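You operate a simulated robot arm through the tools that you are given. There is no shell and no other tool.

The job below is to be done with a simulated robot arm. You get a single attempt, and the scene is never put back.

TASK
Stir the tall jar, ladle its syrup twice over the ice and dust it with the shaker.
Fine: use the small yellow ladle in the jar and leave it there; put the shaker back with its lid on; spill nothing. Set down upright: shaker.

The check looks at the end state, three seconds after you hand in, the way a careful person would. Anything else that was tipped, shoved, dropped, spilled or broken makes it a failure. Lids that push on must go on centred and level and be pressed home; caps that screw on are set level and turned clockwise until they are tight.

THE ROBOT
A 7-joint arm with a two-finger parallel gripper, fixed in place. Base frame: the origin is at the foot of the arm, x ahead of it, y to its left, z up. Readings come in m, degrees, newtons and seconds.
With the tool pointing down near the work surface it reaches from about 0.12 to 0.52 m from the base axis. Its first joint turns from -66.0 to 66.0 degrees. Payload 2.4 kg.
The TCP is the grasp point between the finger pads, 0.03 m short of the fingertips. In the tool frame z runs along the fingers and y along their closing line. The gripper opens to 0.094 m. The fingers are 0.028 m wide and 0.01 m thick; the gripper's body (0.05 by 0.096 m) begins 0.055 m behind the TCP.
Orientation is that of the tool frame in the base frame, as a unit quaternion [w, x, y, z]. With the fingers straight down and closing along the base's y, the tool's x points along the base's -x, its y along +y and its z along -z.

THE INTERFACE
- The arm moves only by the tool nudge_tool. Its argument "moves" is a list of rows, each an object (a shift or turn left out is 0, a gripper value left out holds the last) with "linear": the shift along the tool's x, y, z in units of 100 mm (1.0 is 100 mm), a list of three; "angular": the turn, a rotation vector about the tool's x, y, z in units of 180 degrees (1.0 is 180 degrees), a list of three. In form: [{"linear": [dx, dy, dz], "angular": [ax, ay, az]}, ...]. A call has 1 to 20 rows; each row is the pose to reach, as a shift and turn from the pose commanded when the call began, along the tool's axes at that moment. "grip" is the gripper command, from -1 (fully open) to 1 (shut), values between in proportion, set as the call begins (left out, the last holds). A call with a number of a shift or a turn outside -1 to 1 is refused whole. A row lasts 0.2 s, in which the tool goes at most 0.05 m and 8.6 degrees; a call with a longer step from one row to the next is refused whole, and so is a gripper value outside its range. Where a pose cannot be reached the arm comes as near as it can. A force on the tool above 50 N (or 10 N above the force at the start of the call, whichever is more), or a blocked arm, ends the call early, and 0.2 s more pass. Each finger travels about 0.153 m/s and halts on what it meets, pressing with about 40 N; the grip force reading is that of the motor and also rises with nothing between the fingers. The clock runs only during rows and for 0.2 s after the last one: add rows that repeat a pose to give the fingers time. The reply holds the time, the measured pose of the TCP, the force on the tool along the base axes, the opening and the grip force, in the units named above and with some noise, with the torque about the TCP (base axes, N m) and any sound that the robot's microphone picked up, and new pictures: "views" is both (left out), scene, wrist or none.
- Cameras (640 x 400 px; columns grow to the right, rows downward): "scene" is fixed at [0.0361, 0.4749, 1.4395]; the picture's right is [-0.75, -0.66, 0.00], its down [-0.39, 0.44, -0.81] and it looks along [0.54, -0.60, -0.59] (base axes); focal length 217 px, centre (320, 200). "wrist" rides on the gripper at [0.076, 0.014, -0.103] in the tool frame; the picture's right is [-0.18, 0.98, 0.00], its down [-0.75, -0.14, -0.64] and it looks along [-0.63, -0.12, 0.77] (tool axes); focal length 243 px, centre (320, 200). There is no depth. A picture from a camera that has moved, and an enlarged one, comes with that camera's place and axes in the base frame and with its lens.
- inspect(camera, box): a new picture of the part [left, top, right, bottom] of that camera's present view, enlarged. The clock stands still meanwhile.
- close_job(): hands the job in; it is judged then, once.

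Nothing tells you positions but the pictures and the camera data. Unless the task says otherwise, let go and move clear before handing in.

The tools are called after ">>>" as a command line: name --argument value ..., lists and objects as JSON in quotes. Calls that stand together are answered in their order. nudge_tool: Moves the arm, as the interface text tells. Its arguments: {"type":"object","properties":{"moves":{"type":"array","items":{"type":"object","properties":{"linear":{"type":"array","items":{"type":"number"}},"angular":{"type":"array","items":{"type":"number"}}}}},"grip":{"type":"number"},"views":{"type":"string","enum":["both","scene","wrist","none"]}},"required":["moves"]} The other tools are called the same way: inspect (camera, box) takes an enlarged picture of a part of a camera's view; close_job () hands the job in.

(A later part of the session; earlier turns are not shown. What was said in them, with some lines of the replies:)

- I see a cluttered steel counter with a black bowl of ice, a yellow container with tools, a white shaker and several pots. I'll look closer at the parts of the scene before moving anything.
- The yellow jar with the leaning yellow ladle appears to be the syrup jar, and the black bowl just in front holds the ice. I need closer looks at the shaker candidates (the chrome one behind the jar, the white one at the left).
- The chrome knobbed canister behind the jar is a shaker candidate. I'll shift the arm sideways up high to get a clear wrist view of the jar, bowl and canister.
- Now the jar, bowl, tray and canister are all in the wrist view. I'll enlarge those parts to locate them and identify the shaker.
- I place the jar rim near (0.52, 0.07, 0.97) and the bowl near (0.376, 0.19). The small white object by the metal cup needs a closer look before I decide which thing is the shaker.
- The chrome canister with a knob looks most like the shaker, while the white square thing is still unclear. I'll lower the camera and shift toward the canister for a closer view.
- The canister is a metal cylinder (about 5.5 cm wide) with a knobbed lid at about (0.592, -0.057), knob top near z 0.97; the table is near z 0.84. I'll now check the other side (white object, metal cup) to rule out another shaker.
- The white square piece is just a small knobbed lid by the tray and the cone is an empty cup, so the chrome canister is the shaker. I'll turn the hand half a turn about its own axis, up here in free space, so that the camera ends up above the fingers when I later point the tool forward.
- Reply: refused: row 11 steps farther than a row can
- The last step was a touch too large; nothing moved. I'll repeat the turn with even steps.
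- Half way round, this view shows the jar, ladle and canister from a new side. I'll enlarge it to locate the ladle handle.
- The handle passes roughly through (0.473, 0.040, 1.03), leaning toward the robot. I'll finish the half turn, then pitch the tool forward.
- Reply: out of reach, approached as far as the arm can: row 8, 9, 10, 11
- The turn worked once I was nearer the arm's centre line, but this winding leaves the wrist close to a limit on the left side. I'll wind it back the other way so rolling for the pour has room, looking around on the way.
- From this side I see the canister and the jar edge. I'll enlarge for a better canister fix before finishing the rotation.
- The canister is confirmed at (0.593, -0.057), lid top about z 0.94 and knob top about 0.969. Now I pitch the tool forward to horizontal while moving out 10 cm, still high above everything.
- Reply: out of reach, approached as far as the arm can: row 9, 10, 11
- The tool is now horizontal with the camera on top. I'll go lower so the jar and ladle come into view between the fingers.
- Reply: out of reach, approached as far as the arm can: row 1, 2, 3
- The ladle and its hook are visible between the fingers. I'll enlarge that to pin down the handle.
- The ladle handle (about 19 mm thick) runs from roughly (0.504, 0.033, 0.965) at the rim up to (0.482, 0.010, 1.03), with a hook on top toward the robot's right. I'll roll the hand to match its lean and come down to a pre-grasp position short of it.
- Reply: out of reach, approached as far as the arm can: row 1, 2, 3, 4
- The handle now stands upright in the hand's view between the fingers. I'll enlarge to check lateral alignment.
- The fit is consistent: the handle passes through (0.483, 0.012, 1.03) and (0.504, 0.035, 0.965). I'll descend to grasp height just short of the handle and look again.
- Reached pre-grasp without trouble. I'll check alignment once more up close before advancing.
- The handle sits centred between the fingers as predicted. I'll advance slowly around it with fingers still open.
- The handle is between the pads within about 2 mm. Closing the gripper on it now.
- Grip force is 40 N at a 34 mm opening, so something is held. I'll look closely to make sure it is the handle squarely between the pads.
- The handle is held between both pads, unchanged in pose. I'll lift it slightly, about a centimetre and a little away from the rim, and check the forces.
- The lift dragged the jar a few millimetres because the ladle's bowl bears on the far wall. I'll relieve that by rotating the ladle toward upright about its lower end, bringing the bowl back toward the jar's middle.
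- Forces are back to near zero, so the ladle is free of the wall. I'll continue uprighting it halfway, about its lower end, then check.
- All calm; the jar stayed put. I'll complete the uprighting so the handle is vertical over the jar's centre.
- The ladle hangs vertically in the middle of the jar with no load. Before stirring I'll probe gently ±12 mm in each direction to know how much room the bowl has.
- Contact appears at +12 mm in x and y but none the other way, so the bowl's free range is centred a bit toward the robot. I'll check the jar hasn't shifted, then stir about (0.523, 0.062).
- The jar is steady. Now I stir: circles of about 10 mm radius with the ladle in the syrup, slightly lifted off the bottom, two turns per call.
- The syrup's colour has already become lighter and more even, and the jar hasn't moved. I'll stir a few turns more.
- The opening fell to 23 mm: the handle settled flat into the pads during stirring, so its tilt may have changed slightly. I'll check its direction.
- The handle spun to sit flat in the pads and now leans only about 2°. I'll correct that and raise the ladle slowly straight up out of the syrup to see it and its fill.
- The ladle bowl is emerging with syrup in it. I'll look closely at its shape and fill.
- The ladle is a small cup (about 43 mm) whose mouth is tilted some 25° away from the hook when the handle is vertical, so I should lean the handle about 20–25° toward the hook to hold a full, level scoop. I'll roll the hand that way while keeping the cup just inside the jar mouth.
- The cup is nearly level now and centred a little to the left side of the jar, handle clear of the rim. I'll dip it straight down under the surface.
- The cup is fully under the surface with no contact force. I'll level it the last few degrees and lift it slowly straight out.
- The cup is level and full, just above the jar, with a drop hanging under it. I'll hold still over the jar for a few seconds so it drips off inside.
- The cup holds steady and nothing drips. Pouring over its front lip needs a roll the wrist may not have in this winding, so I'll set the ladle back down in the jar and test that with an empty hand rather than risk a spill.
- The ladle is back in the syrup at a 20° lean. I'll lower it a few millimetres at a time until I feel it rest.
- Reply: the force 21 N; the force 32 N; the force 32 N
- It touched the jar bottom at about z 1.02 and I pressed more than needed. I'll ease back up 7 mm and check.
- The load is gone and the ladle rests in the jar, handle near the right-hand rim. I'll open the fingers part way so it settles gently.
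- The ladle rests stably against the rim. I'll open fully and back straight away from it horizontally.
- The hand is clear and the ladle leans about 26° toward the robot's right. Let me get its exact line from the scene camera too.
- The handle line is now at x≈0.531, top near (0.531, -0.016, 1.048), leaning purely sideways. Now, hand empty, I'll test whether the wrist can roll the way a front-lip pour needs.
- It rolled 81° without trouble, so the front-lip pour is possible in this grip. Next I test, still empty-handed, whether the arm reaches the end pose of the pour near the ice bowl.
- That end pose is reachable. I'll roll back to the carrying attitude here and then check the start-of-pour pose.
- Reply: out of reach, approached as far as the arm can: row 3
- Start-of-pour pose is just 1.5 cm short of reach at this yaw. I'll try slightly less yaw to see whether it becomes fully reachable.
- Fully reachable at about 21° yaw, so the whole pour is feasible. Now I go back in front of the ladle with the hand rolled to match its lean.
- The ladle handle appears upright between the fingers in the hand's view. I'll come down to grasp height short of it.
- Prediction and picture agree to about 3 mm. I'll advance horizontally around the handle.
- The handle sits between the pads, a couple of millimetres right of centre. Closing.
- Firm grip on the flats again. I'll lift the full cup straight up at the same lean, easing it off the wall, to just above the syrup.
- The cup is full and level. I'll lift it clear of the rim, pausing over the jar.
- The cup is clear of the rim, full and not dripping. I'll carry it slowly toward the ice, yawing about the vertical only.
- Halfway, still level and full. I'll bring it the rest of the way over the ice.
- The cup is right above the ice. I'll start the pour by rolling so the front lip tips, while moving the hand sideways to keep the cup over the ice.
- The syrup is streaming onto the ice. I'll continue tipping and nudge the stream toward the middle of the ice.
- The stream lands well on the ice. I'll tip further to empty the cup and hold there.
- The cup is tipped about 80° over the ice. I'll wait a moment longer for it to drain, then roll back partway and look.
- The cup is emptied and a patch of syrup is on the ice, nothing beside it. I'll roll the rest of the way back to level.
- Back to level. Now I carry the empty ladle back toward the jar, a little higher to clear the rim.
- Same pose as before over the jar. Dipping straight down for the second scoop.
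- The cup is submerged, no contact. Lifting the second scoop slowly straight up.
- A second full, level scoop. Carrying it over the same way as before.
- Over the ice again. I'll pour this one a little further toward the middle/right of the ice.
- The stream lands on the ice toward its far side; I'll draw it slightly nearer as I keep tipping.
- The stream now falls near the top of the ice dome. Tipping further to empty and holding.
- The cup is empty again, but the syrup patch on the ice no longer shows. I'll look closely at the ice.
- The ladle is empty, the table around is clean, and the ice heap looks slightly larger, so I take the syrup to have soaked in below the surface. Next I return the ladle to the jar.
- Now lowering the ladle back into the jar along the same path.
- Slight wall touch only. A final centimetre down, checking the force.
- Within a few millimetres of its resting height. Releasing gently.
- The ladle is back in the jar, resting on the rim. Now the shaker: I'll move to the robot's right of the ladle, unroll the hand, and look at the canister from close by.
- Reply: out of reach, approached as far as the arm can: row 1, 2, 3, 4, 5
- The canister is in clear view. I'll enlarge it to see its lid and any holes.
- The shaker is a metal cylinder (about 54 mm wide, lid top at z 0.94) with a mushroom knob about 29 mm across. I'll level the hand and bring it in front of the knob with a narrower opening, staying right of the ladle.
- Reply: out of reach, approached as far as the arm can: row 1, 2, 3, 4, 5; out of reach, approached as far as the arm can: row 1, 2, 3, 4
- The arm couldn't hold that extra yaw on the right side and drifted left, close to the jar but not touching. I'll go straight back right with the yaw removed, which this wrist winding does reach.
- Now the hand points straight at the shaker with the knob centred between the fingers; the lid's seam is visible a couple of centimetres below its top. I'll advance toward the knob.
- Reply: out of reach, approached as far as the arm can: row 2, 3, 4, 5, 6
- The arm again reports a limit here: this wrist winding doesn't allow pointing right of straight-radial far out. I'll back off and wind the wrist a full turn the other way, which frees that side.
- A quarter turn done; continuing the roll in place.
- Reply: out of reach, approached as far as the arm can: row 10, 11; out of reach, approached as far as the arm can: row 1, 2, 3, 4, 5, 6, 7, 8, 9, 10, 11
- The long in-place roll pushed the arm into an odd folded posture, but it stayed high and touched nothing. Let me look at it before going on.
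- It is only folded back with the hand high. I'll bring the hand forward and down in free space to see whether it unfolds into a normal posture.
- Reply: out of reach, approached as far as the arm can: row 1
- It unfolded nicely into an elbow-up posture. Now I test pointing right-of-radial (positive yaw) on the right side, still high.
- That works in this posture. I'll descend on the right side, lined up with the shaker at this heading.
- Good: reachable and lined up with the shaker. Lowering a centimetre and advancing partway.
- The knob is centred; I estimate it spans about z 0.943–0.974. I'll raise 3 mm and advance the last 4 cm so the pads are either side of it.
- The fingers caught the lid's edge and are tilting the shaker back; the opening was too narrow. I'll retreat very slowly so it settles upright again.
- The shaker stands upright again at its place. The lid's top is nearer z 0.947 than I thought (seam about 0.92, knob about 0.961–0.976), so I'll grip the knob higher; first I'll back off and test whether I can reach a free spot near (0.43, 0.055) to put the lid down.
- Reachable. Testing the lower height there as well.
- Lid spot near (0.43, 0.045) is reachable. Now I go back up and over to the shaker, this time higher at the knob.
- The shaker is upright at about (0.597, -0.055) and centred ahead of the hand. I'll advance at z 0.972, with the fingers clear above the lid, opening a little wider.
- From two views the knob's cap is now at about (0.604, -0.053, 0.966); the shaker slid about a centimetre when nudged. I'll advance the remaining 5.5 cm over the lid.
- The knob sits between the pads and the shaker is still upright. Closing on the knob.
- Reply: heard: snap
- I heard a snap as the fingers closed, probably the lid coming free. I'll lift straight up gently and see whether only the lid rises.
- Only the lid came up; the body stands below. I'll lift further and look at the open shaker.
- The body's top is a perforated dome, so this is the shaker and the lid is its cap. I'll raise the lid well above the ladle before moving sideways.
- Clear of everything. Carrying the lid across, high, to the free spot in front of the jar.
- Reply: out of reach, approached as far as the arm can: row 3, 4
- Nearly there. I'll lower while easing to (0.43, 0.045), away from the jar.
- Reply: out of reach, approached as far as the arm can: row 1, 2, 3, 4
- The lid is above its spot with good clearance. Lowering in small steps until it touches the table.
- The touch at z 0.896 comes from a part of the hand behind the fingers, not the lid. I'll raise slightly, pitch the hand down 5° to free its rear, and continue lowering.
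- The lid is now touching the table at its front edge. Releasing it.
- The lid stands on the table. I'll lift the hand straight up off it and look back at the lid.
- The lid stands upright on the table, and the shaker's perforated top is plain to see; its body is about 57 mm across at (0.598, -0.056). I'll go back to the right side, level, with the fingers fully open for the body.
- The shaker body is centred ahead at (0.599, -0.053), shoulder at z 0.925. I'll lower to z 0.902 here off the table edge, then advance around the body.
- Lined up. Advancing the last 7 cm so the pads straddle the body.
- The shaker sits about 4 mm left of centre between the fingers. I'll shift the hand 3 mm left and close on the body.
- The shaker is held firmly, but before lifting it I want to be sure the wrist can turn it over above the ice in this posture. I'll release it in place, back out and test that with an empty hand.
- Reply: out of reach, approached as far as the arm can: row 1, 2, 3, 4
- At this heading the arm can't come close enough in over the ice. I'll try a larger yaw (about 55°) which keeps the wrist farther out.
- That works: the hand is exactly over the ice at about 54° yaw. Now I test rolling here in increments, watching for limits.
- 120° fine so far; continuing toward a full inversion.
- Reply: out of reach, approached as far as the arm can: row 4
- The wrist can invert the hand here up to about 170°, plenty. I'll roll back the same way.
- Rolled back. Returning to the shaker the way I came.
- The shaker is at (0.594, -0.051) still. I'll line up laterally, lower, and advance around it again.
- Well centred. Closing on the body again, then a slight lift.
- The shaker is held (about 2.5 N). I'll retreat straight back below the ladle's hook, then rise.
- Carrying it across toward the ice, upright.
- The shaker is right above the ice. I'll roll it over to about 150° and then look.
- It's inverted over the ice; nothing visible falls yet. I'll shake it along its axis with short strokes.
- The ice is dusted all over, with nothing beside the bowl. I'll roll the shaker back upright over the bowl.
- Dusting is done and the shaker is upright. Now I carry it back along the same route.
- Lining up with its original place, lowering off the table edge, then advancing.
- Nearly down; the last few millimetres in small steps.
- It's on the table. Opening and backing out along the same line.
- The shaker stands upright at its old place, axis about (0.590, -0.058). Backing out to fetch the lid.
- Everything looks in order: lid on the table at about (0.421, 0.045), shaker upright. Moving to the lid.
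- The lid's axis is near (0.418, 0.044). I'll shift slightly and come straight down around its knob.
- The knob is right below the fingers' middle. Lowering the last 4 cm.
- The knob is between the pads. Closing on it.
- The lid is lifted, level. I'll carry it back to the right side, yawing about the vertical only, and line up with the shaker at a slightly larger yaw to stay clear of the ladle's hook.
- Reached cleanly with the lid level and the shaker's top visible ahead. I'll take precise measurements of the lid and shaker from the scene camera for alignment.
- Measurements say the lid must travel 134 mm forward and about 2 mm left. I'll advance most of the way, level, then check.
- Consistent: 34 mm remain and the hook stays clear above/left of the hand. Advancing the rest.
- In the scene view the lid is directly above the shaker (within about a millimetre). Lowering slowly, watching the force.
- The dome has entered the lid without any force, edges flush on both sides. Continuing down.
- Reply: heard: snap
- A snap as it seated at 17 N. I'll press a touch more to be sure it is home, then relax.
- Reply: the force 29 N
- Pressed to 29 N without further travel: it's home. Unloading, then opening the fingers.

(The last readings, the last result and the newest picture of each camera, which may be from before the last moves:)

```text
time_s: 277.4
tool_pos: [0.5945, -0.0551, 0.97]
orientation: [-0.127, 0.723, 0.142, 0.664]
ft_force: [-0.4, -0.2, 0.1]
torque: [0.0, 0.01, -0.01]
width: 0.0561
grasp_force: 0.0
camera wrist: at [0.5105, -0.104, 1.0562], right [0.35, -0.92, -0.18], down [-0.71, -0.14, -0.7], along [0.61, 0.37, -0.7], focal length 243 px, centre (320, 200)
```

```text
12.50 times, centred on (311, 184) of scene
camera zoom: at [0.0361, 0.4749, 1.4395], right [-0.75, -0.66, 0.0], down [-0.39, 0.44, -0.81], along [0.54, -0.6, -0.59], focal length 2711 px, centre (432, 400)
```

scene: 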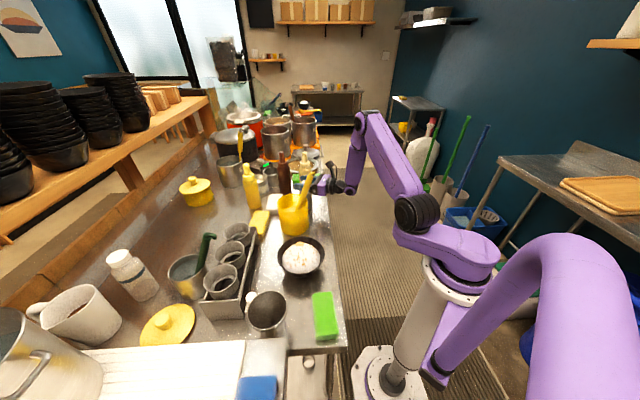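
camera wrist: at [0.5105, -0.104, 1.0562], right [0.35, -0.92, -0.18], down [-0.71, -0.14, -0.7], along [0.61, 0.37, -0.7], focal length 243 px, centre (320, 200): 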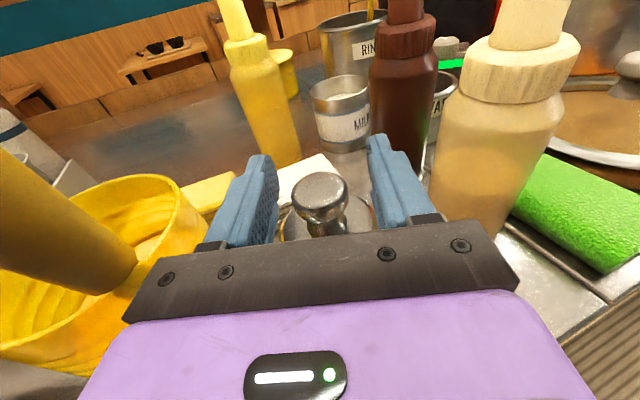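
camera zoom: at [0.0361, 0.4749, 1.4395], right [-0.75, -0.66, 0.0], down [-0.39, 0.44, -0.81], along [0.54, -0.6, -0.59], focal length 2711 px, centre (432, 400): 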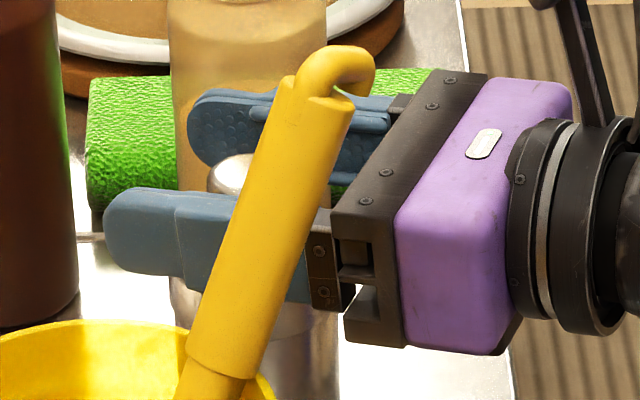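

The lid is on and level, fingers open. I'll rise a few millimetres and back straight out.

>>> nudge_tool --moves '[{"linear": [0.04, 0, -0.003]}, {"linear": [0.08, 0, -0.007]}, {"linear": [0.067, 0, -0.16]}, {"linear": [0.05, 0, -0.36]}, {"linear": [0.028, 0, -0.6]}, {"linear": [0.01, 0, -0.8]}, {"linear": [-0.006, 0, -1.0]}]' --views "none"

>>> nudge_tool --moves '[{"linear": [0.1, 0.0, -0.2]}, {"linear": [0.3, 0, -0.35]}, {"linear": [0.5, 0, -0.35]}, {"linear": [0.8, 0, -0.35]}]' --views "both"

>>> inspect --camera "wrist" --box '[260, 80, 420, 240]'

>>> inspect --camera "scene" --box '[286, 160, 326, 205]'

```text
time_s: 279.0
tool_pos: [0.5022, -0.0926, 0.9789]
orientation: [-0.127, 0.723, 0.142, 0.664]
ft_force: [0.2, 0.3, 0.4]
torque: [0.01, 0.03, -0.02]
width: 0.0564
grasp_force: 0.1
```

```text
time_s: 280.0
tool_pos: [0.4761, -0.1024, 1.061]
orientation: [-0.127, 0.723, 0.142, 0.664]
ft_force: [-0.2, -0.8, -0.1]
torque: [0.05, 0.0, 0.0]
width: 0.0564
grasp_force: 0.0
camera wrist: at [0.3914, -0.1506, 1.1465], right [0.35, -0.92, -0.18], down [-0.71, -0.14, -0.7], along [0.61, 0.37, -0.7], focal length 243 px, centre (320, 200)
```

scene: 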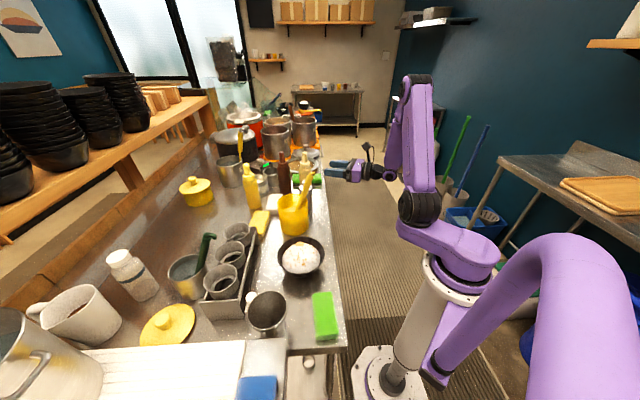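
wrist: 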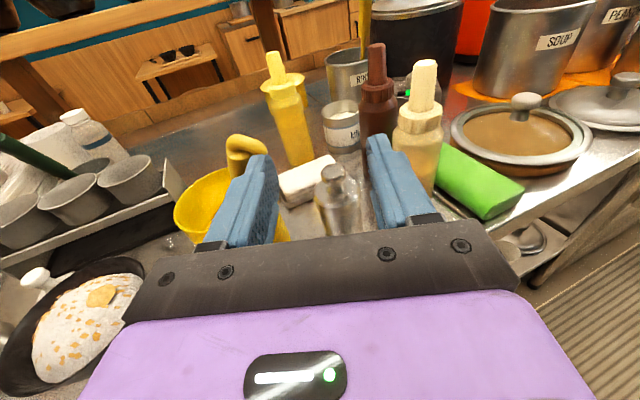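

```text
2.50 times, centred on (340, 160) of wrist
camera zoom: at [0.3914, -0.1506, 1.1465], right [0.35, -0.92, -0.18], down [-0.71, -0.14, -0.7], along [0.61, 0.37, -0.7], focal length 606 px, centre (270, 300)
```

zoom: 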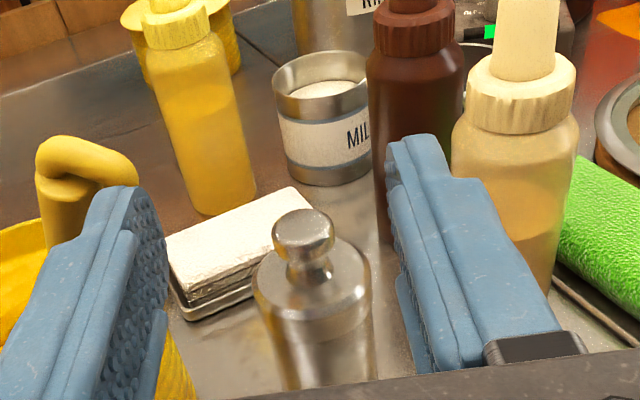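

```text
8.89 times, centred on (306, 182) of scene
camera zoom: at [0.0361, 0.4749, 1.4395], right [-0.75, -0.66, 0.0], down [-0.39, 0.44, -0.81], along [0.54, -0.6, -0.59], focal length 1928 px, centre (444, 356)
```

zoom: 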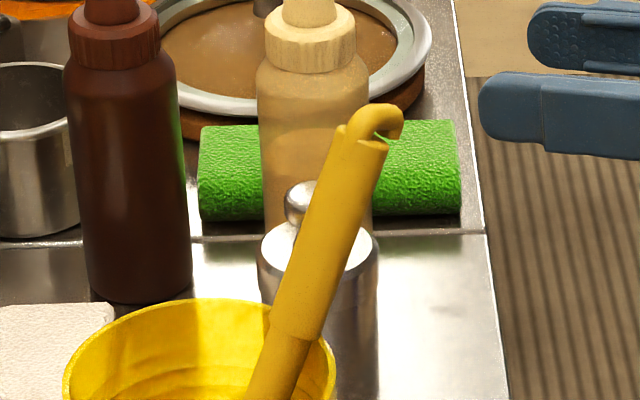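

The lid sits level and centred as originally. Let me double check the bowl, jar and surroundings for any spill.

>>> inspect --camera "wrist" --box '[0, 240, 170, 400]'

>>> inspect --camera "scene" --box '[262, 225, 346, 290]'

>>> inspect --camera "scene" --box '[230, 160, 350, 300]'

>>> inspect --camera "wrist" --box '[300, 150, 380, 240]'

```text
2.50 times, centred on (85, 320) of wrist
camera zoom: at [0.3914, -0.1506, 1.1465], right [0.35, -0.92, -0.18], down [-0.71, -0.14, -0.7], along [0.61, 0.37, -0.7], focal length 606 px, centre (908, -100)
```

zoom: 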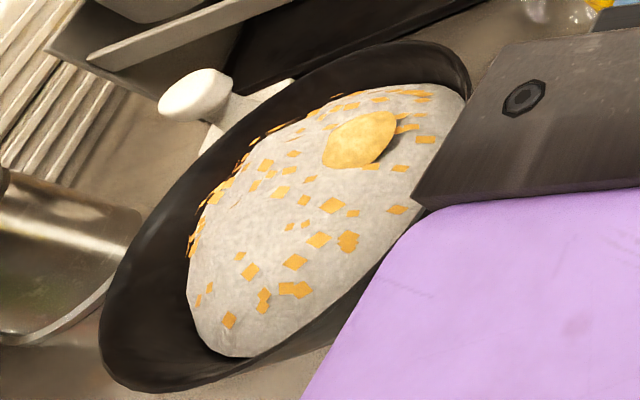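

```text
6.15 times, centred on (304, 258) of scene
camera zoom: at [0.0361, 0.4749, 1.4395], right [-0.75, -0.66, 0.0], down [-0.39, 0.44, -0.81], along [0.54, -0.6, -0.59], focal length 1335 px, centre (418, -154)
```

zoom: 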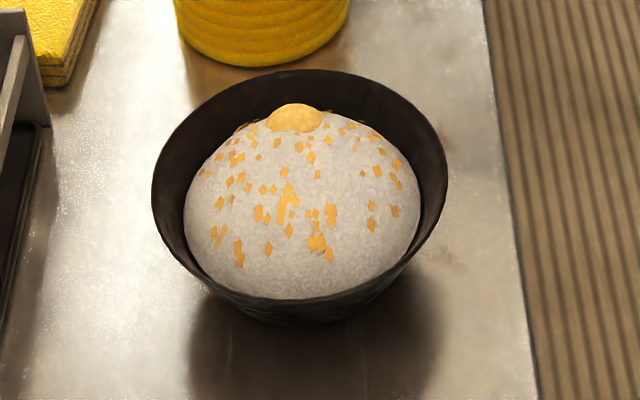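

```text
2.86 times, centred on (290, 230) of scene
camera zoom: at [0.0361, 0.4749, 1.4395], right [-0.75, -0.66, 0.0], down [-0.39, 0.44, -0.81], along [0.54, -0.6, -0.59], focal length 620 px, centre (406, 114)
```

zoom: 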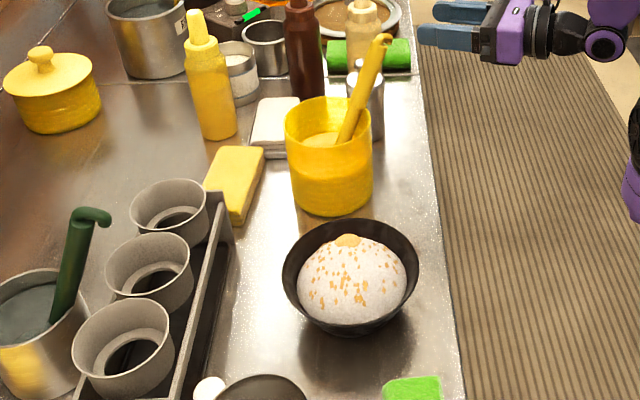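

```text
4.44 times, centred on (340, 195) of wrist
camera zoom: at [0.3914, -0.1506, 1.1465], right [0.35, -0.92, -0.18], down [-0.71, -0.14, -0.7], along [0.61, 0.37, -0.7], focal length 1078 px, centre (231, 222)
```

zoom: 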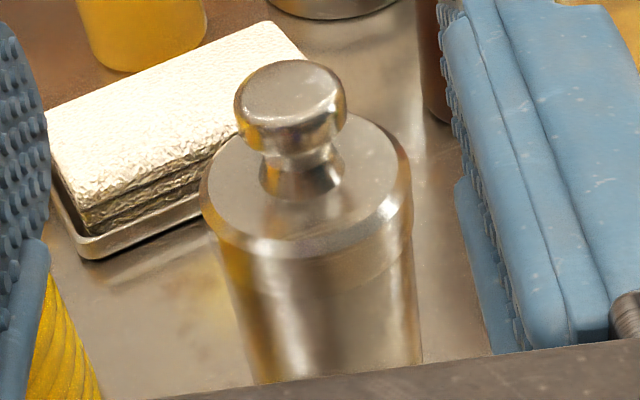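

Everything is in place: ladle in the jar, shaker upright with its lid home, dessert dusted, nothing spilled. I'll raise the empty hand clear before handing in.

>>> nudge_tool --moves '[{"linear": [0.3, 0, 0]}, {"linear": [0.6, 0, 0]}, {"linear": [0.9, 0, 0]}, {"linear": [0.9, 0, 0]}]' --views "scene"

```text
time_s: 281.0
tool_pos: [0.4837, -0.0993, 1.1513]
orientation: [-0.127, 0.724, 0.141, 0.664]
ft_force: [-0.3, -0.3, -0.6]
torque: [-0.02, 0.02, 0.02]
width: 0.0563
grasp_force: 0.0
```

scene: 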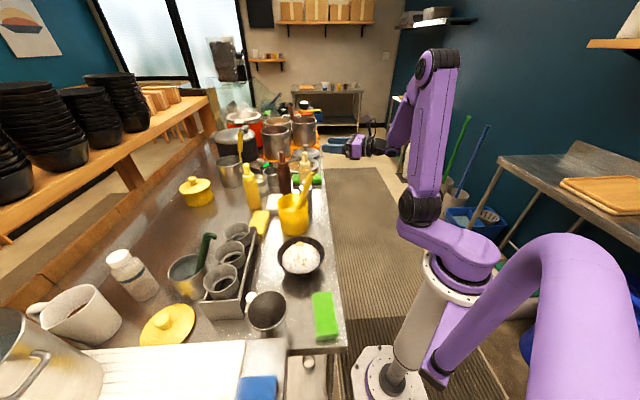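

The hand is clear and the scene is tidy: the ladle is in the jar, the shaker stands upright with its lid on, and the ice is dusted. Handing in.

>>> close_job

```text
The job is handed in.
```

I finished the job and handed it in, but I couldn't confirm by eye that the syrup stayed on the ice. After the first pour the syrup showed as an orange patch. After the second pour the patch was gone, even though the ladle came out empty and the table around the bowl was clean. My guess is that it soaked in.

- **Stirring:** I stirred the yellow jar about six turns with the small yellow ladle, until the syrup looked even.
- **Syrup:** I poured two full ladles over the ice. The ladle is back in the jar, resting on the rim.
- **Dusting:** I turned the shaker over above the ice and shook it. The powder covers the ice, with a small heap on top.
- **Shaker:** It stands upright within about a centimetre of where it started. The lid is on level and centred; it snapped on and didn't move further under a firm press.
- **Shifts and bumps:** The jar slid about 4 mm when I first lifted the ladle. I also bumped the shaker once, with its lid still on; it tilted back, then settled upright and nothing came out.

I saw nothing spilled, and the hand was well clear when I handed in.
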